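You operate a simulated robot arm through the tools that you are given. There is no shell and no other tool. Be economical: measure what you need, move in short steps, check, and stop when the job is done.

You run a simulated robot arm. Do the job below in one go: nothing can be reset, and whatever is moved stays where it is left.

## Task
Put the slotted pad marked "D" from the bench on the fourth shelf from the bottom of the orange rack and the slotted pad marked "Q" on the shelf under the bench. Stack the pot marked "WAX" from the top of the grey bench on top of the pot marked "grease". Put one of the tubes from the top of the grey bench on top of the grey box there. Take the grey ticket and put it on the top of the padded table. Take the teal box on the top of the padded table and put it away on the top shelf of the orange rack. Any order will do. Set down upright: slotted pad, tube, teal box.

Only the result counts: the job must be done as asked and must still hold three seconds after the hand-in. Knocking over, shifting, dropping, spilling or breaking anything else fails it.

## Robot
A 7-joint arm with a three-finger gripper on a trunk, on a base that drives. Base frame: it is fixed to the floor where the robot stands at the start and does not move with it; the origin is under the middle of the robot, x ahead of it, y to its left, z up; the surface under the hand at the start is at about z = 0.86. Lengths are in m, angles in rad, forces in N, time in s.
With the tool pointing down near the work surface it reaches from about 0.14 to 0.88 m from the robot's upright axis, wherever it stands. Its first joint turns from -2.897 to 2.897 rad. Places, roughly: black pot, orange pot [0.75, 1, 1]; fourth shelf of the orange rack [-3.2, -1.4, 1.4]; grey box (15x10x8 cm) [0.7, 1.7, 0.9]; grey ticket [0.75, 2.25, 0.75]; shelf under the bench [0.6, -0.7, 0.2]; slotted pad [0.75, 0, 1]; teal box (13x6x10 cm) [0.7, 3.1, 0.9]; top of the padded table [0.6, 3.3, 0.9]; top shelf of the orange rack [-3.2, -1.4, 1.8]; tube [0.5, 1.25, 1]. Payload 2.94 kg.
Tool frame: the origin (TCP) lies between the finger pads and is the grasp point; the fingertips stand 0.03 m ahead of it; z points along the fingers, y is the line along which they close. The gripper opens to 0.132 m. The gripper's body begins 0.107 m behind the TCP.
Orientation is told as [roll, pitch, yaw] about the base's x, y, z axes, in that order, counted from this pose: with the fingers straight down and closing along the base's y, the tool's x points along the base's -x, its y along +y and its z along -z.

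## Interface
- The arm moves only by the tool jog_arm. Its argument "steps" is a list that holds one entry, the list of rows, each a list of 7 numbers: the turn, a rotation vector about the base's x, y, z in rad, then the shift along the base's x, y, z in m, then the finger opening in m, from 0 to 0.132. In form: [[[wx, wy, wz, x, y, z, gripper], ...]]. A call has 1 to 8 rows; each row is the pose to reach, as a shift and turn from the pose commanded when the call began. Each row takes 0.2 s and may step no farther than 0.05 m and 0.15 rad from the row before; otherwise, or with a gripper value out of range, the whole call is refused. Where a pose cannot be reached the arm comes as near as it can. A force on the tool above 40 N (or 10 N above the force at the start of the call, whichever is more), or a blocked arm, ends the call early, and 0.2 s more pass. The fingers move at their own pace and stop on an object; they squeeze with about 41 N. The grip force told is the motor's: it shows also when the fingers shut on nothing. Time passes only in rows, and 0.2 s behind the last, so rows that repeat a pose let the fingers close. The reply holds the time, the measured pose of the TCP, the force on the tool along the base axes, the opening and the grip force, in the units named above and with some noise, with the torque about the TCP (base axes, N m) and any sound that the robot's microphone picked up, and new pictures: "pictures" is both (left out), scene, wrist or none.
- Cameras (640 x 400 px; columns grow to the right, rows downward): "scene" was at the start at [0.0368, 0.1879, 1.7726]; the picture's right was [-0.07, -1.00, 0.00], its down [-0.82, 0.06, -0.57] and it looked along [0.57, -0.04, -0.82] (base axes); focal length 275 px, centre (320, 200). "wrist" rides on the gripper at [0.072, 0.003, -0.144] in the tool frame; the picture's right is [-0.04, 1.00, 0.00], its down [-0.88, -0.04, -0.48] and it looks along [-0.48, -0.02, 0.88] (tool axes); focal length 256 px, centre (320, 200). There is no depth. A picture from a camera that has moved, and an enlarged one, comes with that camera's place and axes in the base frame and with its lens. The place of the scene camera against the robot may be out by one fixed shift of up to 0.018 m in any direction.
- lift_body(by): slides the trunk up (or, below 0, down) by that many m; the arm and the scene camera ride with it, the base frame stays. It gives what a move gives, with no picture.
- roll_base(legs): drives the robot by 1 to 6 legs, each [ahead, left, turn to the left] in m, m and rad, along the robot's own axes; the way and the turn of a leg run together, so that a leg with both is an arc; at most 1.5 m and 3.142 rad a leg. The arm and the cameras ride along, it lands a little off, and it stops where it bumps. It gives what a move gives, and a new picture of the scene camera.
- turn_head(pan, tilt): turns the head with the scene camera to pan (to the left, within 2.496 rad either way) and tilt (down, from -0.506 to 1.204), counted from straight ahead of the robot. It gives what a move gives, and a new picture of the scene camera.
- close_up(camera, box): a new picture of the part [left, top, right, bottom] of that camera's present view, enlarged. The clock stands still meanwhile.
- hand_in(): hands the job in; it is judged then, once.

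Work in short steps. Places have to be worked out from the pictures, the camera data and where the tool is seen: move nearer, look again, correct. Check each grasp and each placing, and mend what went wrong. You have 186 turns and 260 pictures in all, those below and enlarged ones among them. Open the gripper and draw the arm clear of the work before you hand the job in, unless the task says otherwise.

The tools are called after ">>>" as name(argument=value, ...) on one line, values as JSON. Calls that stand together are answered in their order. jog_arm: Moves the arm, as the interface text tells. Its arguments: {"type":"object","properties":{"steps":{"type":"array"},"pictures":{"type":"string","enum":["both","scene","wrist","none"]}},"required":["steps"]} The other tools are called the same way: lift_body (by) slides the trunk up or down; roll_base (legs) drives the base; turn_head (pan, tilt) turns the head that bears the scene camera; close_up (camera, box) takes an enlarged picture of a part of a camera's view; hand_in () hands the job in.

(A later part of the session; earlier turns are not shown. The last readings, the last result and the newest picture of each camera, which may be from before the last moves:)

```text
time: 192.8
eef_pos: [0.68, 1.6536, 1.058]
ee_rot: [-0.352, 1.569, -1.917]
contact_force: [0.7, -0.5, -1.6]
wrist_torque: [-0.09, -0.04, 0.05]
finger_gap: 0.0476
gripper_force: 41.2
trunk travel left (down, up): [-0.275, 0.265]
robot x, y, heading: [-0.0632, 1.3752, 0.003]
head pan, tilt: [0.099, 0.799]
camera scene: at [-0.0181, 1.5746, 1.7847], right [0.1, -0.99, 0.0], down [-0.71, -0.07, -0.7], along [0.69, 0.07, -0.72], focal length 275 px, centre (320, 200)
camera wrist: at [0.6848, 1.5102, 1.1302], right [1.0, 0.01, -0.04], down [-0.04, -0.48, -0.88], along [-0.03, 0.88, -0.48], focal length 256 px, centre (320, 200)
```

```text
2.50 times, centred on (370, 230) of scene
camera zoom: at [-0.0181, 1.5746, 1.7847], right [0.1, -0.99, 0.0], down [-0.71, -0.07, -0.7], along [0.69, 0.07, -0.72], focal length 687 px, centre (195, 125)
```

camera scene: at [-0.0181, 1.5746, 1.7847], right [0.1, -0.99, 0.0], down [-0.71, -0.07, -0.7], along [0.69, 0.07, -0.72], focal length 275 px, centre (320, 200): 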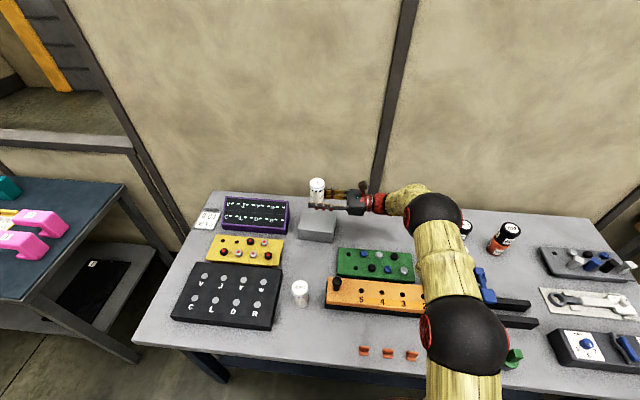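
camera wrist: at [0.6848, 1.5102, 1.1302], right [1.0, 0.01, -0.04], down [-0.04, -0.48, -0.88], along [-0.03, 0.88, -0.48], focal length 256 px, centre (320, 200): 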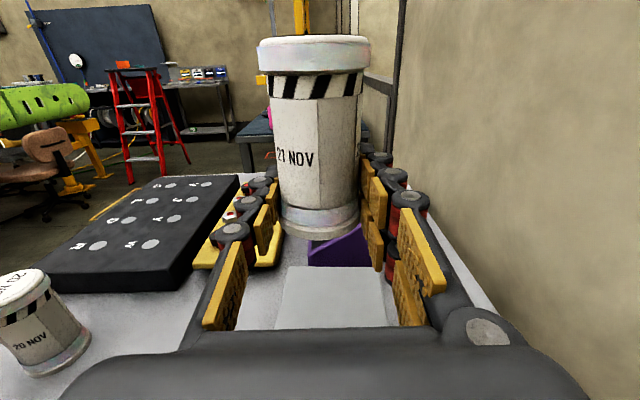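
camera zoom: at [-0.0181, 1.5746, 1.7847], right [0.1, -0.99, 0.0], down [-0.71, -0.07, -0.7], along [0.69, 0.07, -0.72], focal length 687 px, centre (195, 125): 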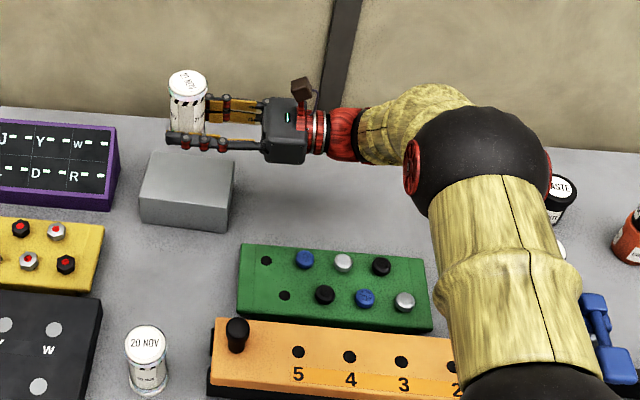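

The forearm gets low near the other tube and boards. I raise the trunk 0.15 (so the elbow comes higher) and yaw the hand +0.25 to swing the wrist away from the standing tube.

>>> lift_body(by=0.15)

>>> jog_arm(steps=[[[0, 0, 0.06, 0, 0, -0.04, 0.0], [0, 0, 0.12, 0, 0, -0.08, 0.0], [0, 0, 0.18, 0, 0, -0.12, 0.0], [0, 0, 0.25, 0, 0, -0.15, 0.0]]], pictures="both")

>>> close_up(camera="scene", box=[250, 180, 490, 340])

```text
time: 194.5
eef_pos: [0.6797, 1.6527, 1.2079]
ee_rot: [-0.846, 1.567, -2.412]
contact_force: [0.1, -0.8, -2.0]
wrist_torque: [0.02, -0.02, 0.01]
finger_gap: 0.0473
gripper_force: 41.4
trunk travel left (down, up): [-0.425, 0.115]
robot x, y, heading: [-0.0619, 1.3773, 0.006]
head pan, tilt: [0.099, 0.799]
```

```text
time: 195.5
eef_pos: [0.6819, 1.6528, 1.0579]
ee_rot: [-0.399, 1.567, -1.714]
contact_force: [1.5, 0.1, -0.8]
wrist_torque: [-0.14, -0.06, 0.07]
finger_gap: 0.0476
gripper_force: 41.2
trunk travel left (down, up): [-0.425, 0.115]
robot x, y, heading: [-0.0637, 1.3727, -0.0]
head pan, tilt: [0.099, 0.799]
camera scene: at [-0.0173, 1.5749, 1.9346], right [0.1, -0.99, 0.0], down [-0.71, -0.07, -0.7], along [0.69, 0.07, -0.72], focal length 275 px, centre (320, 200)
camera wrist: at [0.7203, 1.5151, 1.1299], right [0.97, 0.25, -0.04], down [0.08, -0.47, -0.88], along [-0.24, 0.84, -0.48], focal length 256 px, centre (320, 200)
```

scene: 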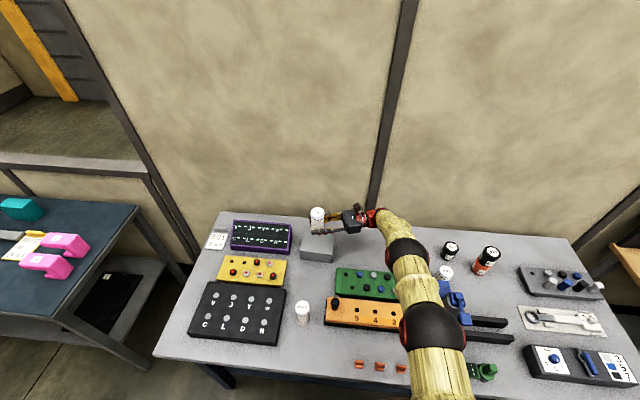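
wrist: 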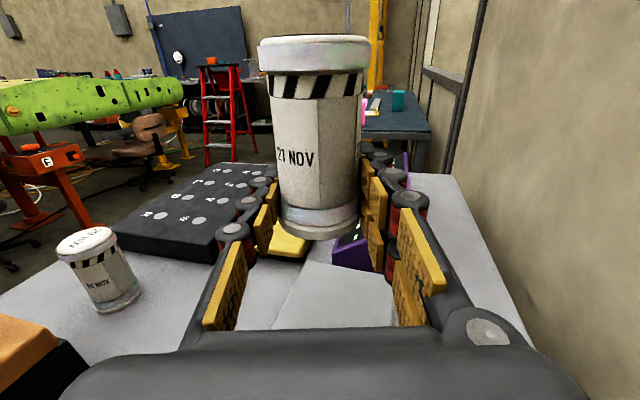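

```text
2.50 times, centred on (370, 260) of scene
camera zoom: at [-0.0173, 1.5749, 1.9346], right [0.1, -0.99, 0.0], down [-0.71, -0.07, -0.7], along [0.69, 0.07, -0.72], focal length 687 px, centre (195, 50)
```

zoom: 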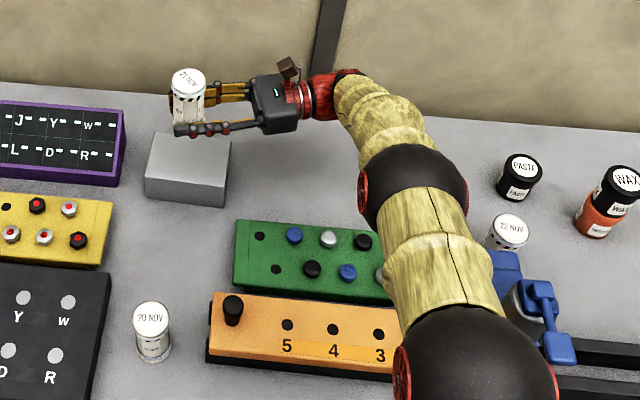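

Elbow is now higher. Yaw a further +0.3 so the wrist ball sits over empty bench, and raise the trunk another 0.1.

>>> lift_body(by=0.1)

>>> jog_arm(steps=[[[0, 0, 0.075, 0, 0, -0.03, 0.0], [0, 0, 0.15, 0, 0, -0.06, 0.0], [0, 0, 0.225, 0, 0, -0.09, 0.0], [0, 0, 0.3, 0, 0, -0.12, 0.0], [0, 0, 0.3, 0, 0, -0.15, 0.0]]], pictures="both")

>>> close_up(camera="scene", box=[250, 180, 490, 340])

```text
time: 196.8
eef_pos: [0.6804, 1.6531, 1.1567]
ee_rot: [-0.961, 1.567, -2.276]
contact_force: [-0.1, 1.4, -2.4]
wrist_torque: [0.03, 0.03, 0.03]
finger_gap: 0.0475
gripper_force: 40.6
trunk travel left (down, up): [-0.525, 0.015]
robot x, y, heading: [-0.06, 1.372, 0.006]
head pan, tilt: [0.099, 0.799]
```

```text
time: 197.3
eef_pos: [0.7071, 1.6525, 1.2041]
ee_rot: [1.327, 1.446, 0.089]
contact_force: [1.5, -0.3, 4.7]
wrist_torque: [-0.58, -0.25, 0.17]
finger_gap: 0.0474
gripper_force: 40.9
out of reach, approached as far as the arm can: row 2
trunk travel left (down, up): [-0.525, 0.015]
robot x, y, heading: [-0.0607, 1.3754, 0.004]
head pan, tilt: [0.099, 0.799]
stopped in row 2: the force on the tool passed its limit at 65 N (the readings are from after the stop); the commanded pose is now the measured one
camera scene: at [-0.0192, 1.5747, 2.0351], right [0.1, -0.99, 0.0], down [-0.71, -0.07, -0.7], along [0.69, 0.07, -0.72], focal length 275 px, centre (320, 200)
camera wrist: at [0.7486, 1.5177, 1.2805], right [0.94, 0.33, 0.08], down [0.23, -0.45, -0.86], along [-0.25, 0.83, -0.5], focal length 256 px, centre (320, 200)
```

scene: 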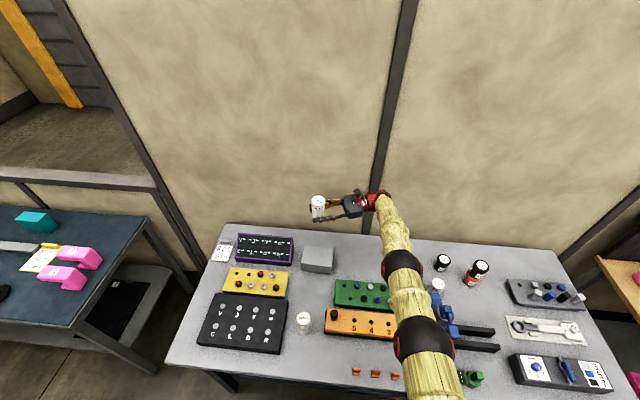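
wrist: 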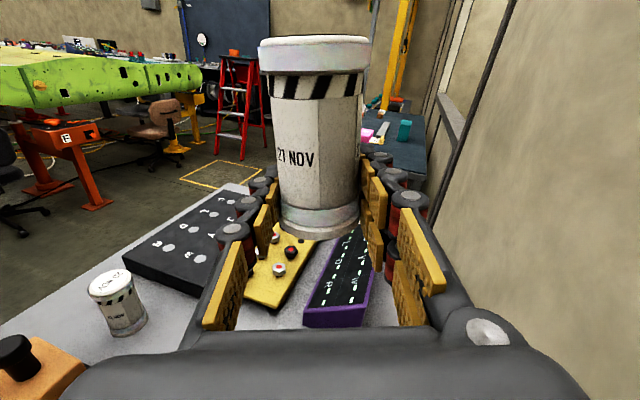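

```text
2.50 times, centred on (370, 260) of scene
camera zoom: at [-0.0192, 1.5747, 2.0351], right [0.1, -0.99, 0.0], down [-0.71, -0.07, -0.7], along [0.69, 0.07, -0.72], focal length 687 px, centre (195, 50)
```

zoom: 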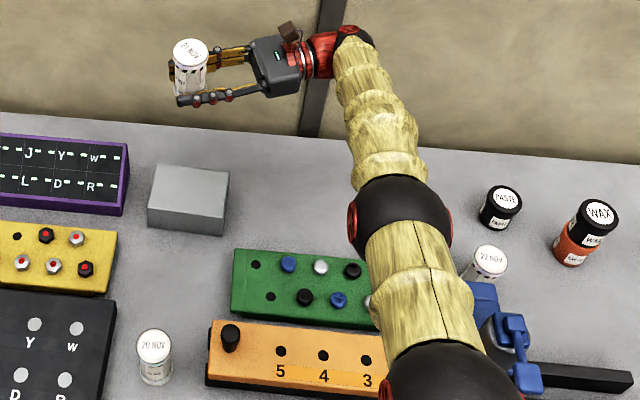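

The stretched pose hit a wrist limit. I'll lower the trunk again, square up the hand, and instead swing the hand back clockwise and use base heading so the pose is more natural. First fix the small twist, staying high.

>>> lift_body(by=-0.1)

>>> jog_arm(steps=[[[0.027, 0.08, 0, -0.02, 0, 0.03, 0.0], [0.027, 0.08, 0, -0.03, -0.03, 0.05, 0.0], [0.027, 0.08, 0, -0.05, -0.06, 0.06, 0.0]]], pictures="none")

>>> jog_arm(steps=[[[0, 0, -0.13, 0, -0.02, 0, 0.0], [0, 0, -0.26, 0, -0.04, 0, 0.0], [0, 0, -0.39, 0, -0.06, 0, 0.0], [0, 0, -0.52, 0, -0.08, 0, 0.0], [0, 0, -0.65, 0, -0.1, 0, 0.0], [0, 0, -0.75, 0, -0.1, 0, 0.0]]], pictures="both")

```text
time: 198.7
eef_pos: [0.7038, 1.6526, 1.0952]
ee_rot: [1.32, 1.461, 0.088]
contact_force: [0.0, 0.0, -1.1]
wrist_torque: [-0.03, -0.01, 0.0]
finger_gap: 0.0476
gripper_force: 41.4
trunk travel left (down, up): [-0.425, 0.115]
robot x, y, heading: [-0.0631, 1.3758, 0.003]
head pan, tilt: [0.099, 0.799]
```

```text
time: 199.5
eef_pos: [0.6524, 1.5922, 1.1552]
ee_rot: [2.136, 1.524, 0.903]
contact_force: [-0.3, -0.3, -1.6]
wrist_torque: [-0.05, -0.01, -0.07]
finger_gap: 0.0472
gripper_force: 40.9
trunk travel left (down, up): [-0.425, 0.115]
robot x, y, heading: [-0.0629, 1.376, -0.001]
head pan, tilt: [0.099, 0.799]
```

```text
time: 200.9
eef_pos: [0.6543, 1.4932, 1.155]
ee_rot: [2.133, 1.525, 0.147]
contact_force: [0.1, -0.4, -0.5]
wrist_torque: [0.02, -0.01, 0.02]
finger_gap: 0.0473
gripper_force: 40.9
trunk travel left (down, up): [-0.425, 0.115]
robot x, y, heading: [-0.0585, 1.3732, 0.006]
head pan, tilt: [0.099, 0.799]
camera scene: at [-0.0185, 1.575, 1.9347], right [0.1, -0.99, 0.0], down [-0.71, -0.07, -0.7], along [0.69, 0.07, -0.72], focal length 275 px, centre (320, 200)
camera wrist: at [0.5957, 1.3603, 1.223], right [0.91, -0.4, 0.0], down [-0.19, -0.41, -0.89], along [0.36, 0.82, -0.45], focal length 256 px, centre (320, 200)
```

scene: 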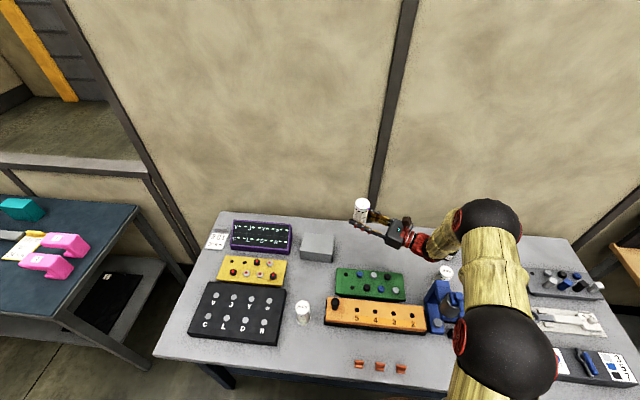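
wrist: 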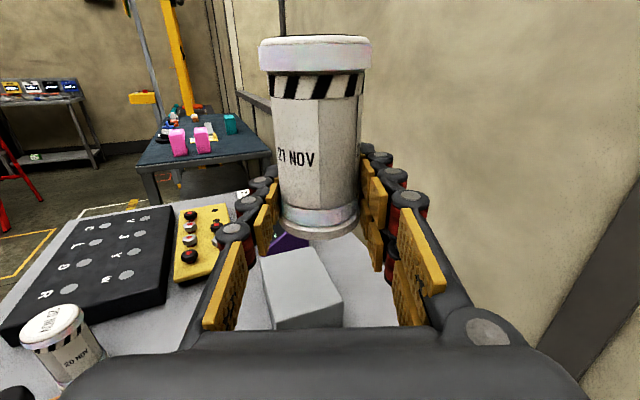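

The hand points 66° from x with the elbow swung out right. Turn the base left 0.42 (making the hand point +y) and shift it right about 0.12 m, keeping high.

>>> roll_base(legs=[[0, 0, 0.42], [-0.04, -0.11, 0]])

>>> jog_arm(steps=[[[-0.03, 0.0, 0, 0.04, 0, 0, 0.0], [-0.03, 0.0, 0, 0.08, 0, 0, 0.0], [-0.03, 0.0, 0, 0.12, 0, 0, 0.0]]], pictures="both")

```text
time: 203.3
eef_pos: [0.5512, 1.6581, 1.1554]
ee_rot: [2.168, 1.523, 0.602]
contact_force: [0.2, 0.1, -1.6]
wrist_torque: [0.02, 0.0, 0.01]
finger_gap: 0.0475
gripper_force: 40.9
trunk travel left (down, up): [-0.425, 0.115]
robot x, y, heading: [-0.0529, 1.2575, 0.423]
head pan, tilt: [0.099, 0.799]
camera scene: at [-0.0951, 1.459, 1.935], right [0.5, -0.87, 0.0], down [-0.62, -0.36, -0.7], along [0.6, 0.35, -0.72], focal length 275 px, centre (320, 200)
```

scene: 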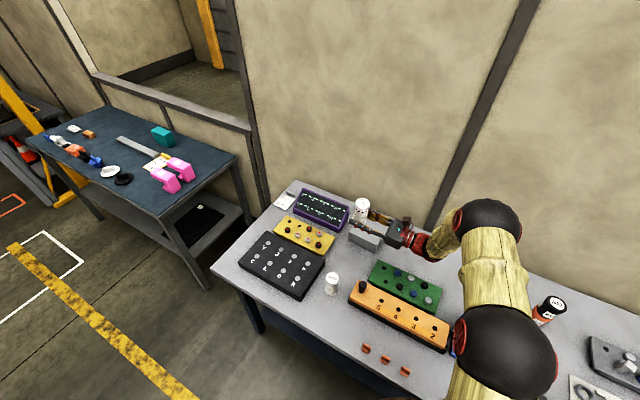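

```text
time: 204.1
eef_pos: [0.673, 1.6579, 1.1545]
ee_rot: [1.421, 1.535, -0.144]
contact_force: [-0.3, -0.5, -2.1]
wrist_torque: [0.05, 0.01, 0.03]
finger_gap: 0.0475
gripper_force: 40.7
trunk travel left (down, up): [-0.425, 0.115]
robot x, y, heading: [-0.0539, 1.2567, 0.429]
head pan, tilt: [0.099, 0.799]
camera scene: at [-0.0939, 1.4612, 1.9347], right [0.5, -0.87, 0.0], down [-0.62, -0.36, -0.7], along [0.6, 0.35, -0.72], focal length 275 px, centre (320, 200)
camera wrist: at [0.6743, 1.5157, 1.2268], right [1.0, 0.01, -0.01], down [0.0, -0.48, -0.88], along [-0.01, 0.88, -0.48], focal length 256 px, centre (320, 200)
```

scene: 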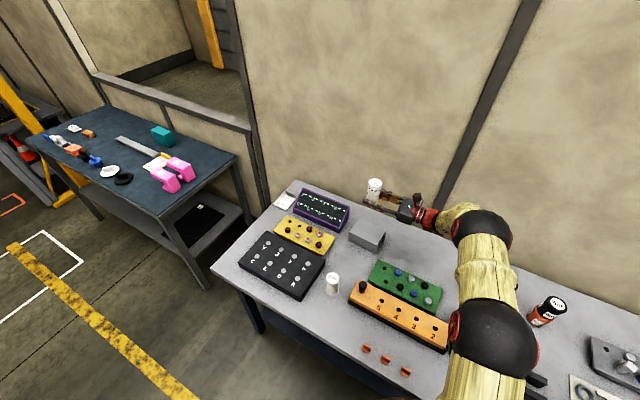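
wrist: 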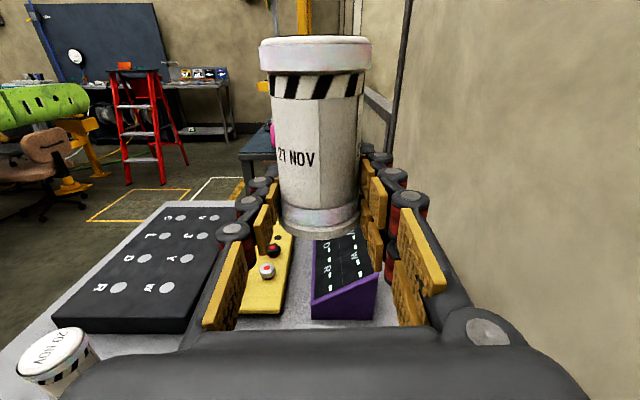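

Hand is level and pointing +y. Correct the small 0.03 roll, centre on the box, and descend partway.

>>> jog_arm(steps=[[[0, 0.03, 0, 0.008, -0.01, -0.03, 0.0], [0, 0.03, 0, 0.01, -0.012, -0.07, 0.0], [0, 0.03, 0, 0.01, -0.012, -0.11, 0.0]]], pictures="both")

>>> close_up(camera="scene", box=[330, 170, 570, 330])

```text
time: 204.9
eef_pos: [0.6832, 1.6455, 1.0438]
ee_rot: [1.155, 1.561, -0.41]
contact_force: [0.4, 0.5, -0.3]
wrist_torque: [-0.12, 0.0, 0.07]
finger_gap: 0.0471
gripper_force: 40.5
trunk travel left (down, up): [-0.425, 0.115]
robot x, y, heading: [-0.0528, 1.2585, 0.426]
head pan, tilt: [0.099, 0.799]
camera scene: at [-0.0943, 1.4616, 1.9347], right [0.5, -0.87, 0.0], down [-0.62, -0.36, -0.7], along [0.6, 0.35, -0.72], focal length 275 px, centre (320, 200)
camera wrist: at [0.6864, 1.5032, 1.1171], right [1.0, 0.01, -0.03], down [-0.03, -0.48, -0.88], along [-0.02, 0.88, -0.48], focal length 256 px, centre (320, 200)
```

scene: 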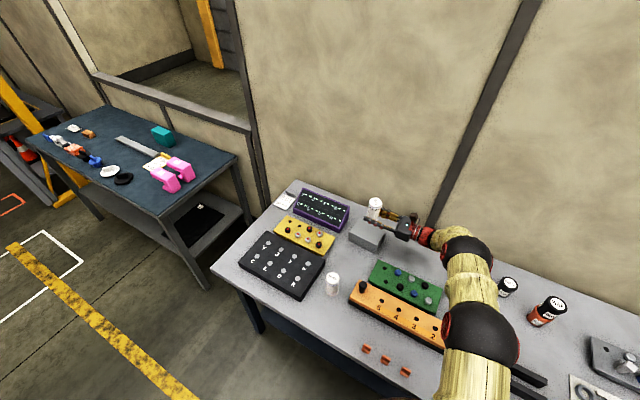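
wrist: 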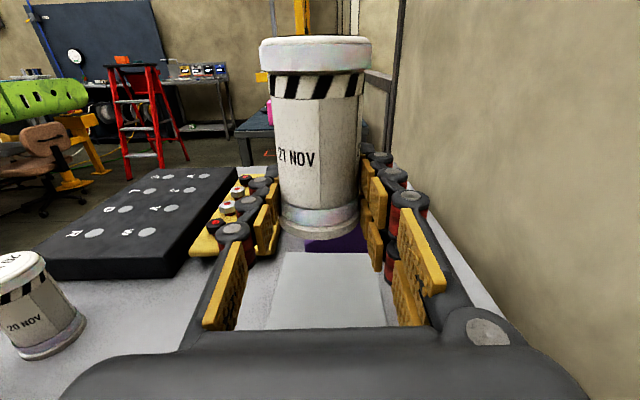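

```text
2.50 times, centred on (450, 250) of scene
camera zoom: at [-0.0943, 1.4616, 1.9347], right [0.5, -0.87, 0.0], down [-0.62, -0.36, -0.7], along [0.6, 0.35, -0.72], focal length 687 px, centre (-5, 75)
```

zoom: 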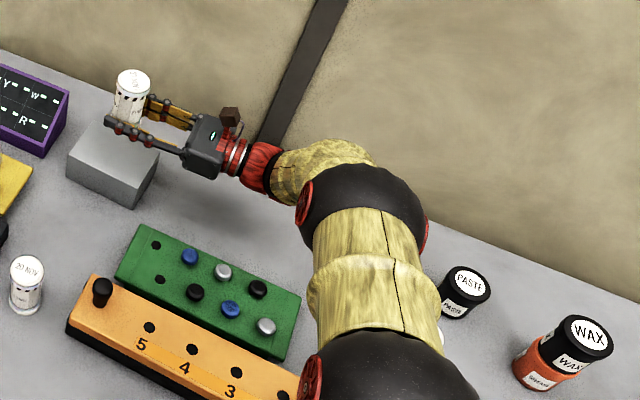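

I need to know how high the forearm ball is; panning the head gives a stereo baseline.

>>> turn_head(pan=-0.7, tilt=0.8)

>>> turn_head(pan=0.35, tilt=0.8)

```text
time: 206.1
eef_pos: [0.6816, 1.6467, 1.0444]
ee_rot: [1.023, 1.561, -0.541]
contact_force: [0.5, 0.2, -1.0]
wrist_torque: [-0.01, -0.03, 0.01]
finger_gap: 0.0473
gripper_force: 40.8
trunk travel left (down, up): [-0.425, 0.115]
robot x, y, heading: [-0.0559, 1.2516, 0.42]
head pan, tilt: [-0.7, 0.799]
camera scene: at [-0.0872, 1.3991, 1.9348], right [-0.27, -0.96, 0.0], down [-0.69, 0.19, -0.7], along [0.67, -0.19, -0.72], focal length 275 px, centre (320, 200)
```

scene: 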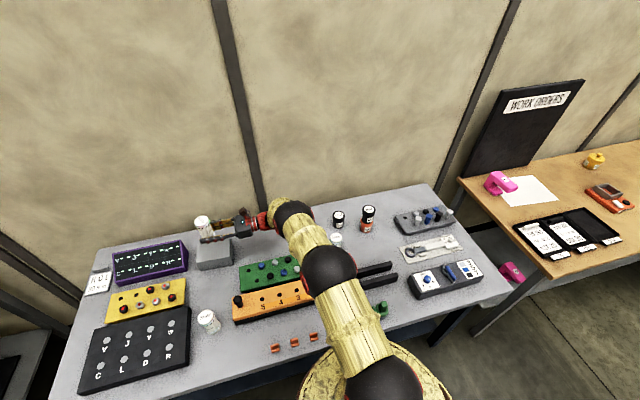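

```text
time: 207.4
eef_pos: [0.6815, 1.6447, 1.0441]
ee_rot: [1.023, 1.562, -0.539]
contact_force: [-0.4, 0.2, -0.8]
wrist_torque: [-0.02, 0.03, 0.01]
finger_gap: 0.0473
gripper_force: 40.9
trunk travel left (down, up): [-0.425, 0.115]
robot x, y, heading: [-0.0492, 1.2585, 0.423]
head pan, tilt: [0.351, 0.799]
camera scene: at [-0.1072, 1.4773, 1.9348], right [0.7, -0.71, 0.0], down [-0.51, -0.5, -0.7], along [0.5, 0.49, -0.72], focal length 275 px, centre (320, 200)
```

scene: 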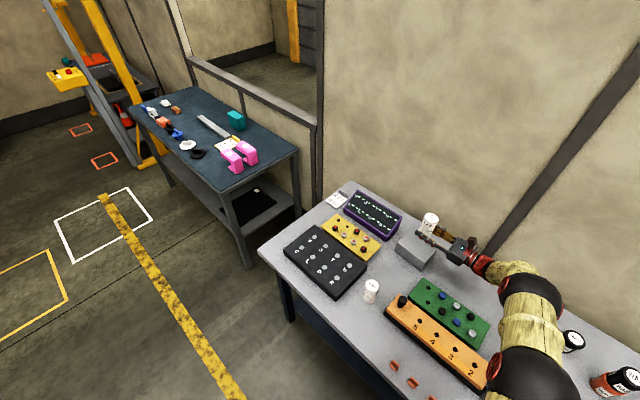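

Stereo puts the ball near (0.44,1.33,1.3) — far above the bench objects, so the descent is safe. Lower to just above contact.

>>> jog_arm(steps=[[[0, 0, 0, 0, 0, -0.03, 0.0], [0, 0, 0, 0, 0, -0.06, 0.0], [0, 0, 0, 0, 0, -0.078, 0.0]]], pictures="both")

>>> close_up(camera="scene", box=[340, 190, 500, 310])

```text
time: 208.2
eef_pos: [0.6828, 1.6468, 0.9655]
ee_rot: [1.056, 1.56, -0.507]
contact_force: [1.4, -0.6, -1.3]
wrist_torque: [-0.02, -0.01, 0.01]
finger_gap: 0.0473
gripper_force: 41.2
trunk travel left (down, up): [-0.425, 0.115]
robot x, y, heading: [-0.0565, 1.2575, 0.425]
head pan, tilt: [0.351, 0.799]
camera scene: at [-0.1071, 1.4774, 1.9347], right [0.7, -0.71, 0.0], down [-0.51, -0.5, -0.7], along [0.5, 0.49, -0.72], focal length 275 px, centre (320, 200)
camera wrist: at [0.686, 1.5037, 1.0394], right [1.0, 0.01, -0.03], down [-0.03, -0.48, -0.88], along [-0.02, 0.88, -0.48], focal length 256 px, centre (320, 200)
```

scene: 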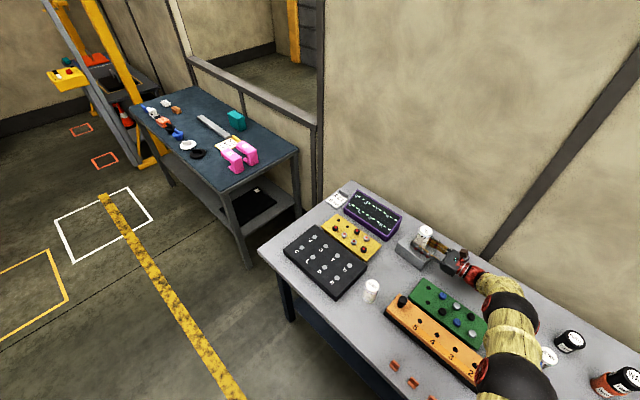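
wrist: 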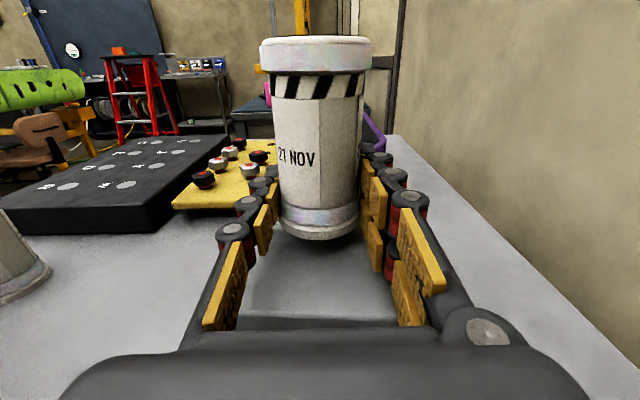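

```text
3.33 times, centred on (420, 250) of scene
camera zoom: at [-0.1071, 1.4774, 1.9347], right [0.7, -0.71, 0.0], down [-0.51, -0.5, -0.7], along [0.5, 0.49, -0.72], focal length 916 px, centre (-13, 33)
```

zoom: 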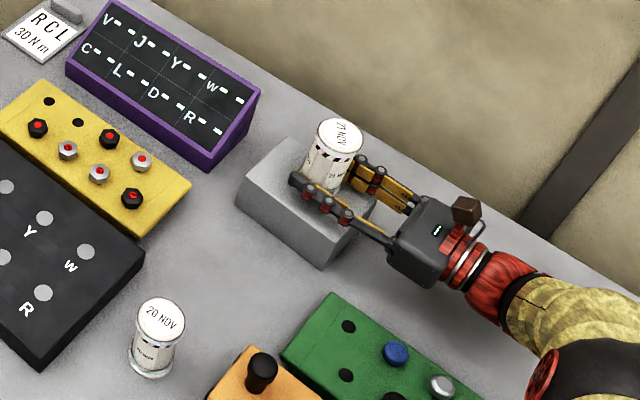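

>>> jog_arm(steps=[[[0, 0, 0, 0, 0, -0.004, 0.0], [0, 0, 0, 0, 0, -0.007, 0.0], [0, 0, 0, 0, 0, -0.01, 0.0], [0, 0, 0, 0, 0, -0.012, 0.0]]], pictures="none")

```text
time: 209.2
eef_pos: [0.6813, 1.6477, 0.9548]
ee_rot: [1.007, 1.563, -0.557]
contact_force: [-0.1, 0.7, -1.2]
wrist_torque: [-0.02, 0.0, -0.01]
finger_gap: 0.0472
gripper_force: 40.2
trunk travel left (down, up): [-0.425, 0.115]
robot x, y, heading: [-0.0511, 1.2573, 0.421]
head pan, tilt: [0.351, 0.799]
```

>>> jog_arm(steps=[[[0, 0, 0, 0, 0, -0.002, 0.0], [0, 0, 0, 0, 0, -0.004, 0.0], [0, 0, 0, 0, 0, -0.006, 0.0]]], pictures="wrist")

```text
time: 210.0
eef_pos: [0.6812, 1.6476, 0.9524]
ee_rot: [1.378, 1.559, -0.186]
contact_force: [-1.8, 1.6, 9.8]
wrist_torque: [0.35, -0.26, 0.1]
finger_gap: 0.0472
gripper_force: 40.6
trunk travel left (down, up): [-0.425, 0.115]
robot x, y, heading: [-0.0555, 1.2574, 0.424]
head pan, tilt: [0.351, 0.799]
camera wrist: at [0.6853, 1.5037, 1.0241], right [1.0, 0.01, -0.03], down [-0.02, -0.48, -0.88], along [-0.02, 0.88, -0.48], focal length 256 px, centre (320, 200)
```

wrist: 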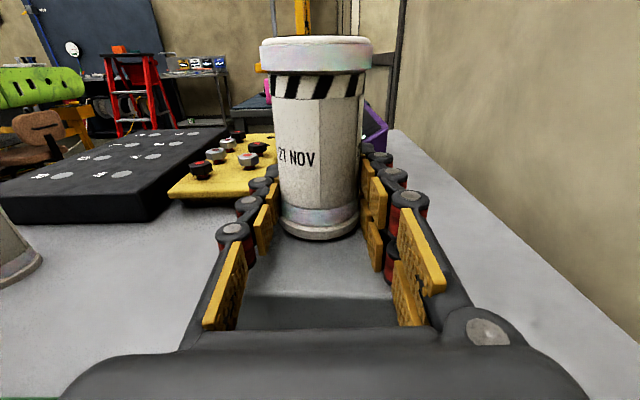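

Contact of ~10 N right at the expected height. Open slowly in place.

>>> jog_arm(steps=[[[0, 0, 0, 0, 0, 0.001, 0.045], [0, 0, 0, 0, 0, 0.002, 0.05], [0, 0, 0, 0, 0, 0.002, 0.06], [0, 0, 0, 0, 0, 0.002, 0.075], [0, 0, 0, 0, 0, 0.002, 0.09], [0, 0, 0, 0, 0, 0.002, 0.09]]], pictures="wrist")

```text
time: 211.4
eef_pos: [0.6807, 1.6468, 0.9515]
ee_rot: [1.125, 1.56, -0.438]
contact_force: [-3.0, 3.3, 10.6]
wrist_torque: [0.3, -0.36, 0.2]
finger_gap: 0.088
gripper_force: 0.0
trunk travel left (down, up): [-0.425, 0.115]
robot x, y, heading: [-0.055, 1.2527, 0.423]
head pan, tilt: [0.351, 0.799]
camera wrist: at [0.6844, 1.5039, 1.0244], right [1.0, 0.01, -0.03], down [-0.03, -0.48, -0.88], along [-0.02, 0.88, -0.48], focal length 256 px, centre (320, 200)
```

wrist: 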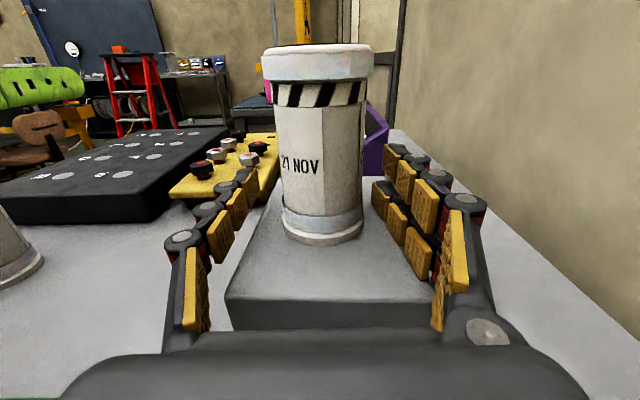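

The tube stands on its own; the fingers were touching the box. Raise 4 mm and withdraw straight back in -y.

>>> jog_arm(steps=[[[0, 0, 0, 0, 0, 0.004, 0.09], [0, 0, 0, 0, -0.02, 0.006, 0.095], [0, 0, 0, 0, -0.05, 0.008, 0.1], [0, 0, 0, 0, -0.09, 0.01, 0.1], [0, 0, 0, 0, -0.13, 0.01, 0.1]]], pictures="both")

>>> close_up(camera="scene", box=[340, 190, 500, 310])

```text
time: 212.6
eef_pos: [0.6819, 1.5179, 0.9608]
ee_rot: [1.035, 1.562, -0.53]
contact_force: [-0.3, 0.5, 0.3]
wrist_torque: [0.0, 0.04, 0.03]
finger_gap: 0.1003
gripper_force: 0.1
trunk travel left (down, up): [-0.425, 0.115]
robot x, y, heading: [-0.0546, 1.2586, 0.425]
head pan, tilt: [0.351, 0.799]
camera scene: at [-0.1075, 1.4763, 1.9349], right [0.7, -0.71, 0.0], down [-0.51, -0.5, -0.7], along [0.5, 0.49, -0.72], focal length 275 px, centre (320, 200)
camera wrist: at [0.6851, 1.3741, 1.0334], right [1.0, 0.01, -0.04], down [-0.03, -0.48, -0.88], along [-0.02, 0.88, -0.48], focal length 256 px, centre (320, 200)
```

scene: 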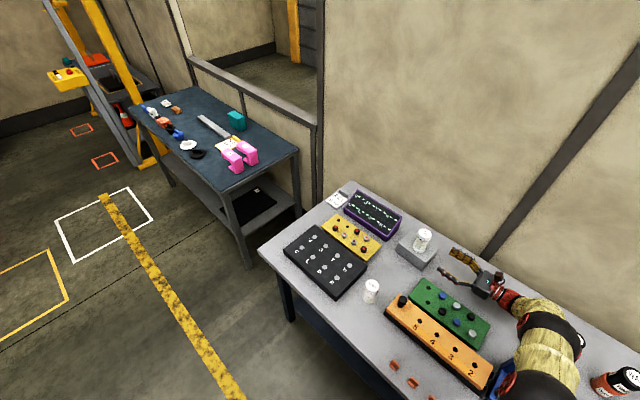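
wrist: 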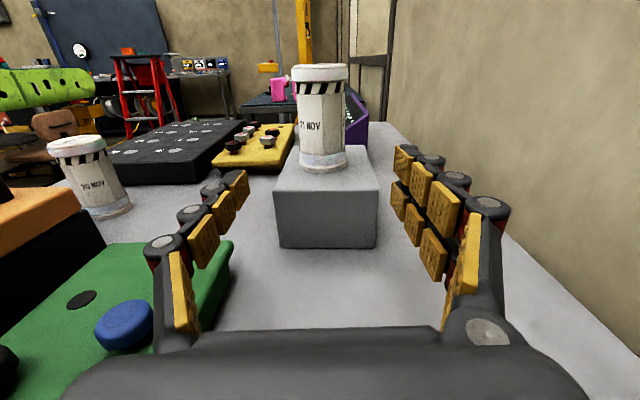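

```text
3.33 times, centred on (420, 250) of scene
camera zoom: at [-0.1075, 1.4763, 1.9349], right [0.7, -0.71, 0.0], down [-0.51, -0.5, -0.7], along [0.5, 0.49, -0.72], focal length 916 px, centre (-13, 33)
```

zoom: 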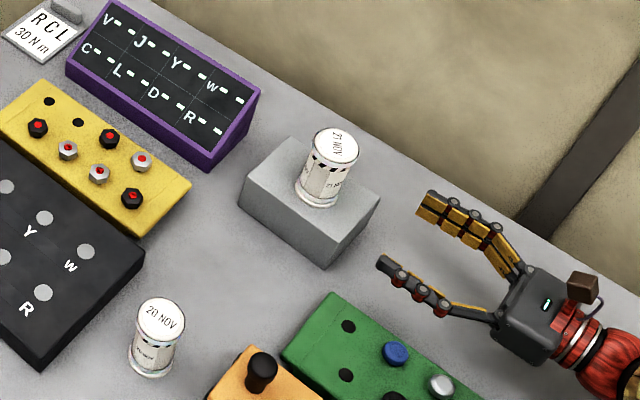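

The tube stands upright on the box. Now raise the hand and roll it back to vertical.

>>> jog_arm(steps=[[[0, 0, 0, 0, 0, 0.045, 0.1], [0, 0, 0, 0, 0, 0.09, 0.1], [0, 0, 0, 0, 0, 0.135, 0.1], [0, 0, 0, 0, 0, 0.18, 0.1], [0, 0, 0, -0.02, 0, 0.22, 0.1]]], pictures="none")

```text
time: 213.8
eef_pos: [0.6608, 1.517, 1.1818]
ee_rot: [0.984, 1.563, -0.58]
contact_force: [-0.8, 0.1, -0.7]
wrist_torque: [0.08, -0.01, -0.05]
finger_gap: 0.1001
gripper_force: 0.0
trunk travel left (down, up): [-0.425, 0.115]
robot x, y, heading: [-0.0545, 1.2576, 0.423]
head pan, tilt: [0.351, 0.799]
```

>>> jog_arm(steps=[[[-0.14, 0, 0, -0.01, 0, 0.01, 0.1], [-0.28, 0, 0, -0.02, 0, 0.02, 0.1], [-0.42, 0, 0, -0.03, 0, 0.03, 0.1], [-0.56, 0, 0, -0.04, 0, 0.03, 0.1], [-0.7, 0, 0, -0.05, 0, 0.03, 0.1], [-0.84, 0, 0, -0.06, 0, 0.03, 0.1], [-0.98, 0, 0, -0.07, 0, 0.03, 0.1], [-1.12, 0, 0, -0.08, 0, 0.03, 0.1]]], pictures="none")

>>> jog_arm(steps=[[[-0.14, 0, 0, 0, 0, 0.0, 0.1], [-0.28, 0, 0, 0, 0, 0.0, 0.1], [-0.451, 0, 0, 0, 0, 0.0, 0.1]]], pictures="none")

```text
time: 215.6
eef_pos: [0.5817, 1.5182, 1.2113]
ee_rot: [-0.004, 0.443, -1.563]
contact_force: [0.5, 0.0, 0.0]
wrist_torque: [-0.01, -0.01, -0.02]
finger_gap: 0.1002
gripper_force: 0.1
trunk travel left (down, up): [-0.425, 0.115]
robot x, y, heading: [-0.0526, 1.2534, 0.427]
head pan, tilt: [0.351, 0.799]
```

```text
refused: row 3 steps farther than a row can; nothing moved
```

Row too big. Finish the roll with smaller steps.

>>> jog_arm(steps=[[[-0.14, 0, 0, 0, 0, 0.0, 0.1], [-0.28, 0, 0, 0, 0, 0.0, 0.1], [-0.42, 0, 0, 0, 0, 0.0, 0.1], [-0.443, 0, 0, 0, 0, 0.0, 0.1]]], pictures="none")

```text
time: 216.6
eef_pos: [0.5819, 1.5164, 1.21]
ee_rot: [-0.007, 0.002, -1.561]
contact_force: [-0.2, 0.0, -0.2]
wrist_torque: [-0.02, 0.02, 0.0]
finger_gap: 0.0999
gripper_force: 0.1
trunk travel left (down, up): [-0.425, 0.115]
robot x, y, heading: [-0.0545, 1.2559, 0.428]
head pan, tilt: [0.351, 0.799]
```

Vertical again at z 1.21 (fingertips 1.18, everything below is under 1.04). Square the base and strafe left to the ticket end.

>>> roll_base(legs=[[0, 0, -0.428], [0, 0.85, 0]])

>>> jog_arm(steps=[[[0, 0, 0.14, 0, 0, 0, 0.132], [0, 0, 0.28, 0, 0, 0, 0.132], [0, 0, 0.43, 0, 0.0, 0, 0.132]]], pictures="both")

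```text
time: 222.3
eef_pos: [0.6336, 2.0821, 1.2102]
ee_rot: [-0.007, 0.004, -1.984]
contact_force: [-0.6, -0.3, 0.1]
wrist_torque: [-0.02, -0.02, -0.01]
finger_gap: 0.1
gripper_force: 0.0
trunk travel left (down, up): [-0.425, 0.115]
robot x, y, heading: [-0.0544, 2.107, 0.001]
head pan, tilt: [0.351, 0.799]
camera scene: at [-0.0122, 2.3275, 1.9347], right [0.34, -0.94, 0.0], down [-0.67, -0.25, -0.7], along [0.65, 0.24, -0.72], focal length 275 px, centre (320, 200)
```

scene: 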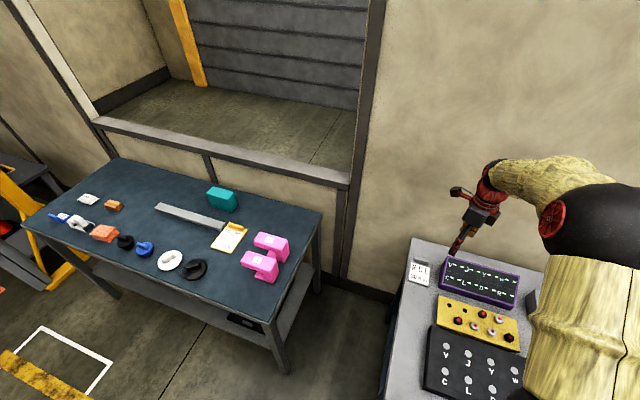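

```text
time: 223.1
eef_pos: [0.633, 2.0812, 1.2107]
ee_rot: [-0.007, 0.004, -1.553]
contact_force: [1.0, -0.1, 0.1]
wrist_torque: [-0.02, -0.05, -0.02]
finger_gap: 0.132
gripper_force: 0.1
trunk travel left (down, up): [-0.425, 0.115]
robot x, y, heading: [-0.0541, 2.1083, 0.003]
head pan, tilt: [0.351, 0.799]
camera scene: at [-0.0122, 2.327, 1.9347], right [0.34, -0.94, 0.0], down [-0.67, -0.25, -0.7], along [0.65, 0.24, -0.72], focal length 275 px, centre (320, 200)
camera wrist: at [0.6367, 2.1539, 1.3543], right [1.0, -0.03, -0.01], down [-0.02, -0.88, 0.47], along [-0.02, -0.47, -0.88], focal length 256 px, centre (320, 200)
```

scene: 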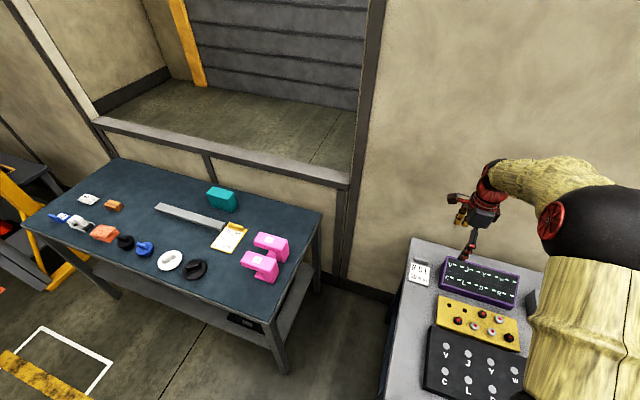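
wrist: 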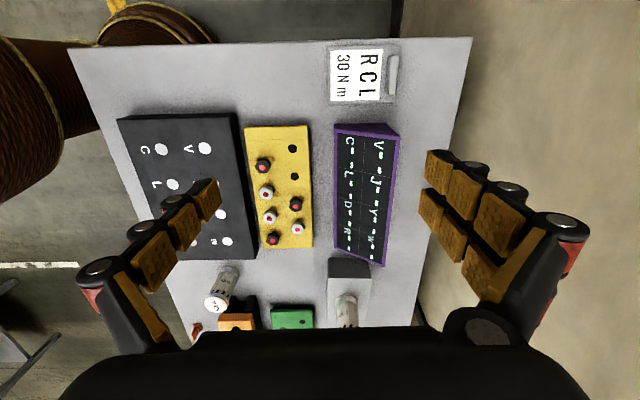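

>>> close_up(camera="wrist", box=[310, 30, 430, 130])

>>> close_up(camera="scene", box=[20, 150, 340, 350])

```text
4.00 times, centred on (370, 80) of wrist
camera zoom: at [0.6367, 2.1539, 1.3543], right [1.0, -0.03, -0.01], down [-0.02, -0.88, 0.47], along [-0.02, -0.47, -0.88], focal length 1024 px, centre (120, 680)
```

zoom: 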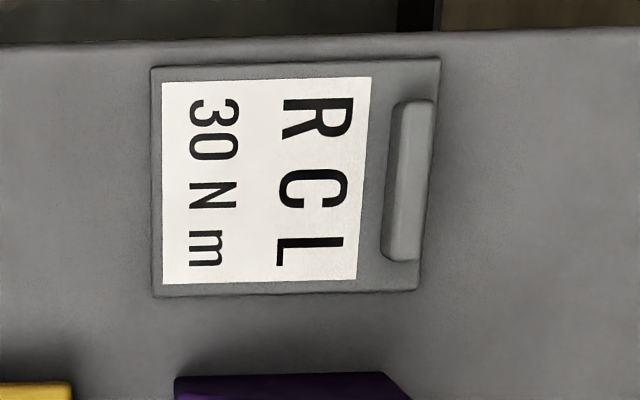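

```text
2.00 times, centred on (180, 250) of scene
camera zoom: at [-0.0122, 2.327, 1.9347], right [0.34, -0.94, 0.0], down [-0.67, -0.25, -0.7], along [0.65, 0.24, -0.72], focal length 550 px, centre (600, 100)
```

zoom: 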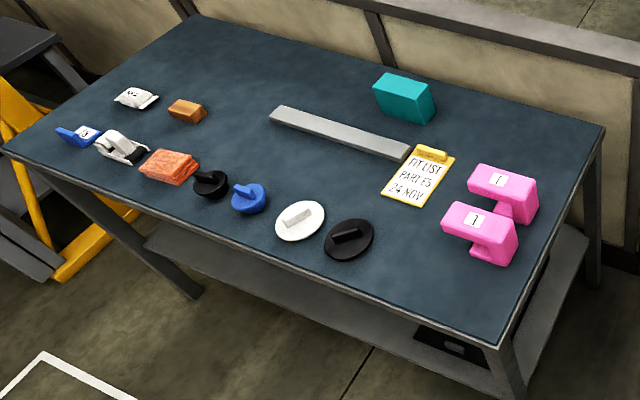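

The ticket is a grey plate with a raised ridge along y at about (0.754,2.133). Lower the trunk back, then move over the ridge with fingers closing along x.

>>> lift_body(by=-0.15)

>>> jog_arm(steps=[[[0, 0, -0.017, 0.04, 0.02, 0, 0.1], [0, 0, -0.017, 0.08, 0.04, 0, 0.08], [0, 0, -0.017, 0.12, 0.052, 0, 0.06], [0, 0, -0.017, 0.12, 0.052, -0.04, 0.05]]], pictures="wrist")

```text
time: 224.9
eef_pos: [0.6334, 2.0822, 1.0612]
ee_rot: [-0.007, 0.006, -1.555]
contact_force: [-0.3, -0.3, 0.0]
wrist_torque: [0.01, -0.01, 0.02]
finger_gap: 0.132
gripper_force: 0.0
trunk travel left (down, up): [-0.275, 0.265]
robot x, y, heading: [-0.0542, 2.1068, 0.002]
head pan, tilt: [0.351, 0.799]
```

```text
time: 225.9
eef_pos: [0.7535, 2.133, 1.0206]
ee_rot: [-0.009, 0.003, -1.573]
contact_force: [0.4, 0.4, 0.1]
wrist_torque: [0.01, 0.02, 0.01]
finger_gap: 0.0735
gripper_force: 1.8
trunk travel left (down, up): [-0.275, 0.265]
robot x, y, heading: [-0.0501, 2.104, -0.003]
head pan, tilt: [0.351, 0.799]
camera wrist: at [0.7584, 2.2056, 1.1639], right [1.0, -0.05, -0.01], down [-0.04, -0.88, 0.47], along [-0.03, -0.47, -0.88], focal length 256 px, centre (320, 200)
```

wrist: 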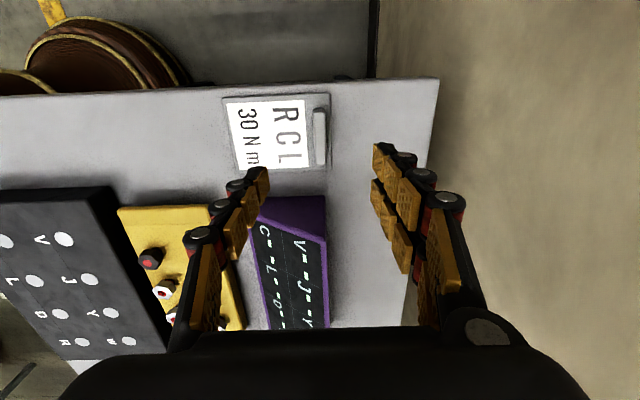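

Aligned on the ridge. Descend with the fingers at 0.05.

>>> jog_arm(steps=[[[0, 0, 0, -0.001, 0, -0.04, 0.05], [0, 0, 0, -0.001, 0, -0.08, 0.05], [0, 0, 0, -0.001, 0, -0.11, 0.05], [0, 0, 0, -0.001, 0, -0.117, 0.05]]], pictures="wrist")

```text
time: 226.9
eef_pos: [0.7538, 2.1343, 0.9041]
ee_rot: [-0.005, 0.004, -1.573]
contact_force: [0.0, -0.3, 0.0]
wrist_torque: [0.01, 0.04, 0.01]
finger_gap: 0.0501
gripper_force: 0.0
trunk travel left (down, up): [-0.275, 0.265]
robot x, y, heading: [-0.0521, 2.1075, 0.002]
head pan, tilt: [0.351, 0.799]
camera wrist: at [0.7569, 2.2062, 1.0473], right [1.0, -0.04, -0.01], down [-0.04, -0.88, 0.47], along [-0.03, -0.47, -0.88], focal length 256 px, centre (320, 200)
```

wrist: 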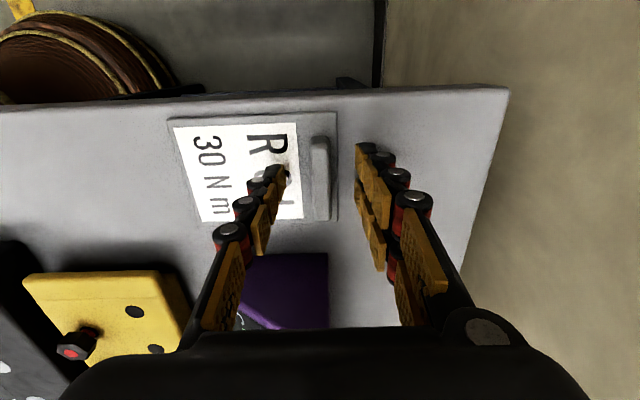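

>>> jog_arm(steps=[[[0, 0, 0, 0, 0, -0.002, 0.05], [0, 0, 0, 0, 0, -0.004, 0.05], [0, 0, 0, 0, 0, -0.006, 0.05]]], pictures="wrist")

>>> close_up(camera="wrist", box=[240, 110, 400, 230])

```text
time: 227.7
eef_pos: [0.7518, 2.1343, 0.8975]
ee_rot: [-0.006, 0.003, -1.571]
contact_force: [-0.9, 0.3, 0.0]
wrist_torque: [0.02, 0.0, 0.01]
finger_gap: 0.0501
gripper_force: 0.1
trunk travel left (down, up): [-0.275, 0.265]
robot x, y, heading: [-0.0524, 2.1085, -0.0]
head pan, tilt: [0.351, 0.799]
camera wrist: at [0.7566, 2.2059, 1.0415], right [1.0, -0.04, -0.01], down [-0.04, -0.88, 0.47], along [-0.03, -0.47, -0.88], focal length 256 px, centre (320, 200)
```

wrist: 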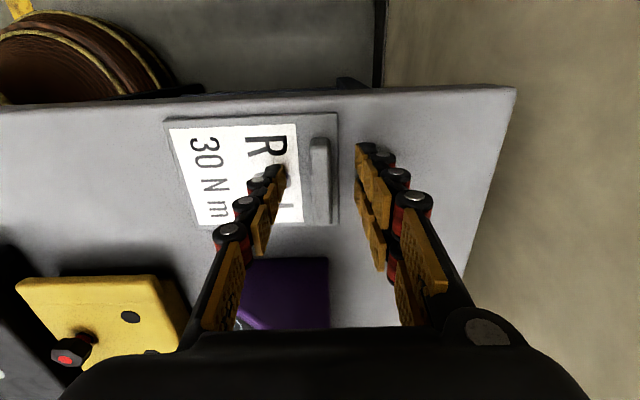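

```text
3.33 times, centred on (320, 170) of wrist
camera zoom: at [0.7566, 2.2059, 1.0415], right [1.0, -0.04, -0.01], down [-0.04, -0.88, 0.47], along [-0.03, -0.47, -0.88], focal length 853 px, centre (320, 300)
```

zoom: 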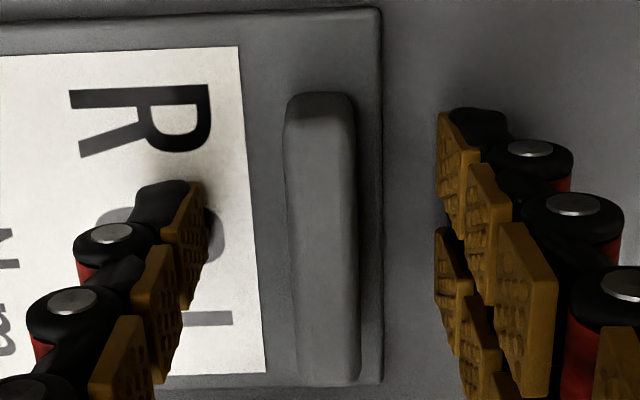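

>>> jog_arm(steps=[[[0, 0, 0, 0, 0, -0.0015, 0.05], [0, 0, 0, 0, 0, -0.003, 0.05], [0, 0, 0, 0, 0, -0.0045, 0.05]]], pictures="none")

```text
time: 228.5
eef_pos: [0.752, 2.1347, 0.8958]
ee_rot: [-0.006, 0.004, -1.572]
contact_force: [-1.9, -0.7, 7.2]
wrist_torque: [0.01, 0.21, 0.04]
finger_gap: 0.0511
gripper_force: 0.9
trunk travel left (down, up): [-0.275, 0.265]
robot x, y, heading: [-0.0541, 2.1065, 0.0]
head pan, tilt: [0.351, 0.799]
```

Light contact with the plate. Back up 3 mm and close on the ridge.

>>> jog_arm(steps=[[[0, 0, 0, 0, 0, 0.0035, 0.05], [0, 0, 0, 0, 0, 0.0035, 0.03], [0, 0, 0, 0, 0, 0.0035, 0.01], [0, 0, 0, 0, 0, 0.0035, 0.0], [0, 0, 0, 0, 0, 0.0035, 0.0], [0, 0, 0, 0, 0, 0.0035, 0.0]]], pictures="wrist")

```text
time: 229.9
eef_pos: [0.7513, 2.1335, 0.8984]
ee_rot: [-0.008, 0.005, -1.573]
contact_force: [0.6, -0.6, 0.5]
wrist_torque: [0.01, 0.02, 0.03]
finger_gap: 0.0132
gripper_force: 34.7
trunk travel left (down, up): [-0.275, 0.265]
robot x, y, heading: [-0.0494, 2.1062, 0.004]
head pan, tilt: [0.351, 0.799]
camera wrist: at [0.7569, 2.206, 1.0405], right [1.0, -0.04, -0.01], down [-0.04, -0.88, 0.47], along [-0.03, -0.47, -0.88], focal length 256 px, centre (320, 200)
```

wrist: 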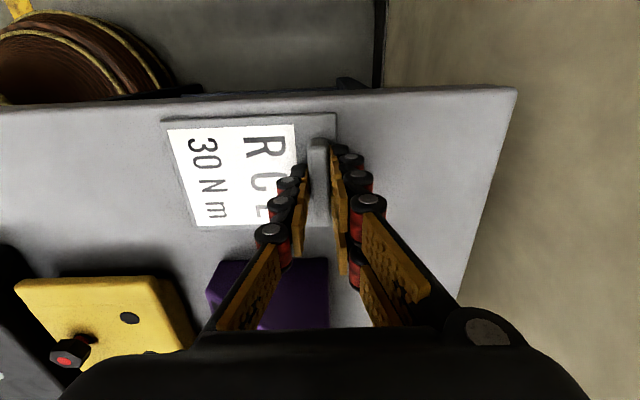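

Ridge gripped (gap 13 mm). Lift.

>>> jog_arm(steps=[[[0, 0, 0, 0, 0, 0.02, 0.0], [0, 0, 0, 0, 0, 0.06, 0.0], [0, 0, 0, 0, 0, 0.105, 0.0], [0, 0, 0, 0, 0, 0.15, 0.0], [0, 0, 0, 0, 0, 0.195, 0.0]]], pictures="both")

```text
time: 231.1
eef_pos: [0.7525, 2.1344, 1.0901]
ee_rot: [-0.007, 0.004, -1.572]
contact_force: [0.1, -0.9, -0.9]
wrist_torque: [0.01, -0.04, -0.01]
finger_gap: 0.0131
gripper_force: 39.5
trunk travel left (down, up): [-0.275, 0.265]
robot x, y, heading: [-0.0491, 2.1036, -0.001]
head pan, tilt: [0.351, 0.799]
camera scene: at [-0.0129, 2.3269, 1.7848], right [0.34, -0.94, 0.0], down [-0.67, -0.25, -0.7], along [0.65, 0.24, -0.72], focal length 275 px, centre (320, 200)
camera wrist: at [0.7563, 2.2067, 1.2347], right [1.0, -0.04, -0.01], down [-0.04, -0.88, 0.47], along [-0.03, -0.47, -0.88], focal length 256 px, centre (320, 200)
```

scene: 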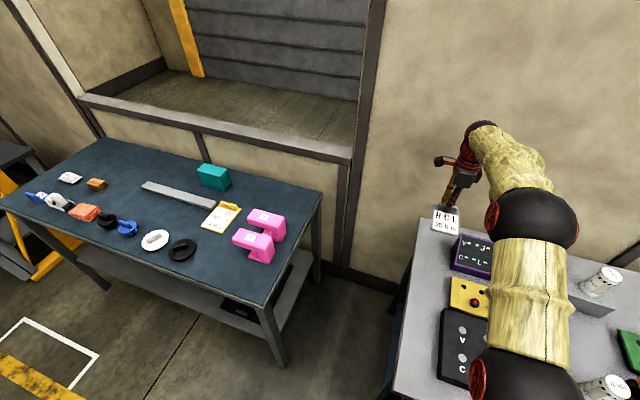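
wrist: 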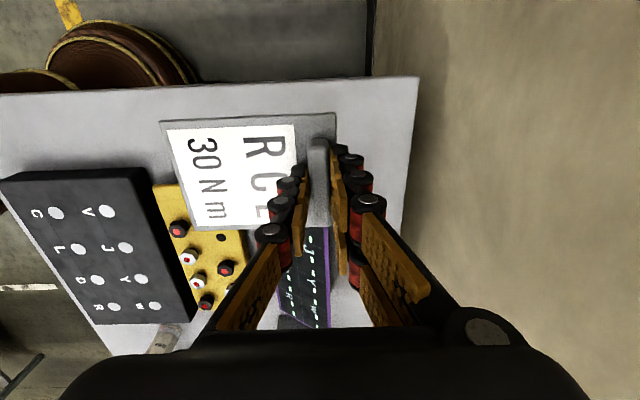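

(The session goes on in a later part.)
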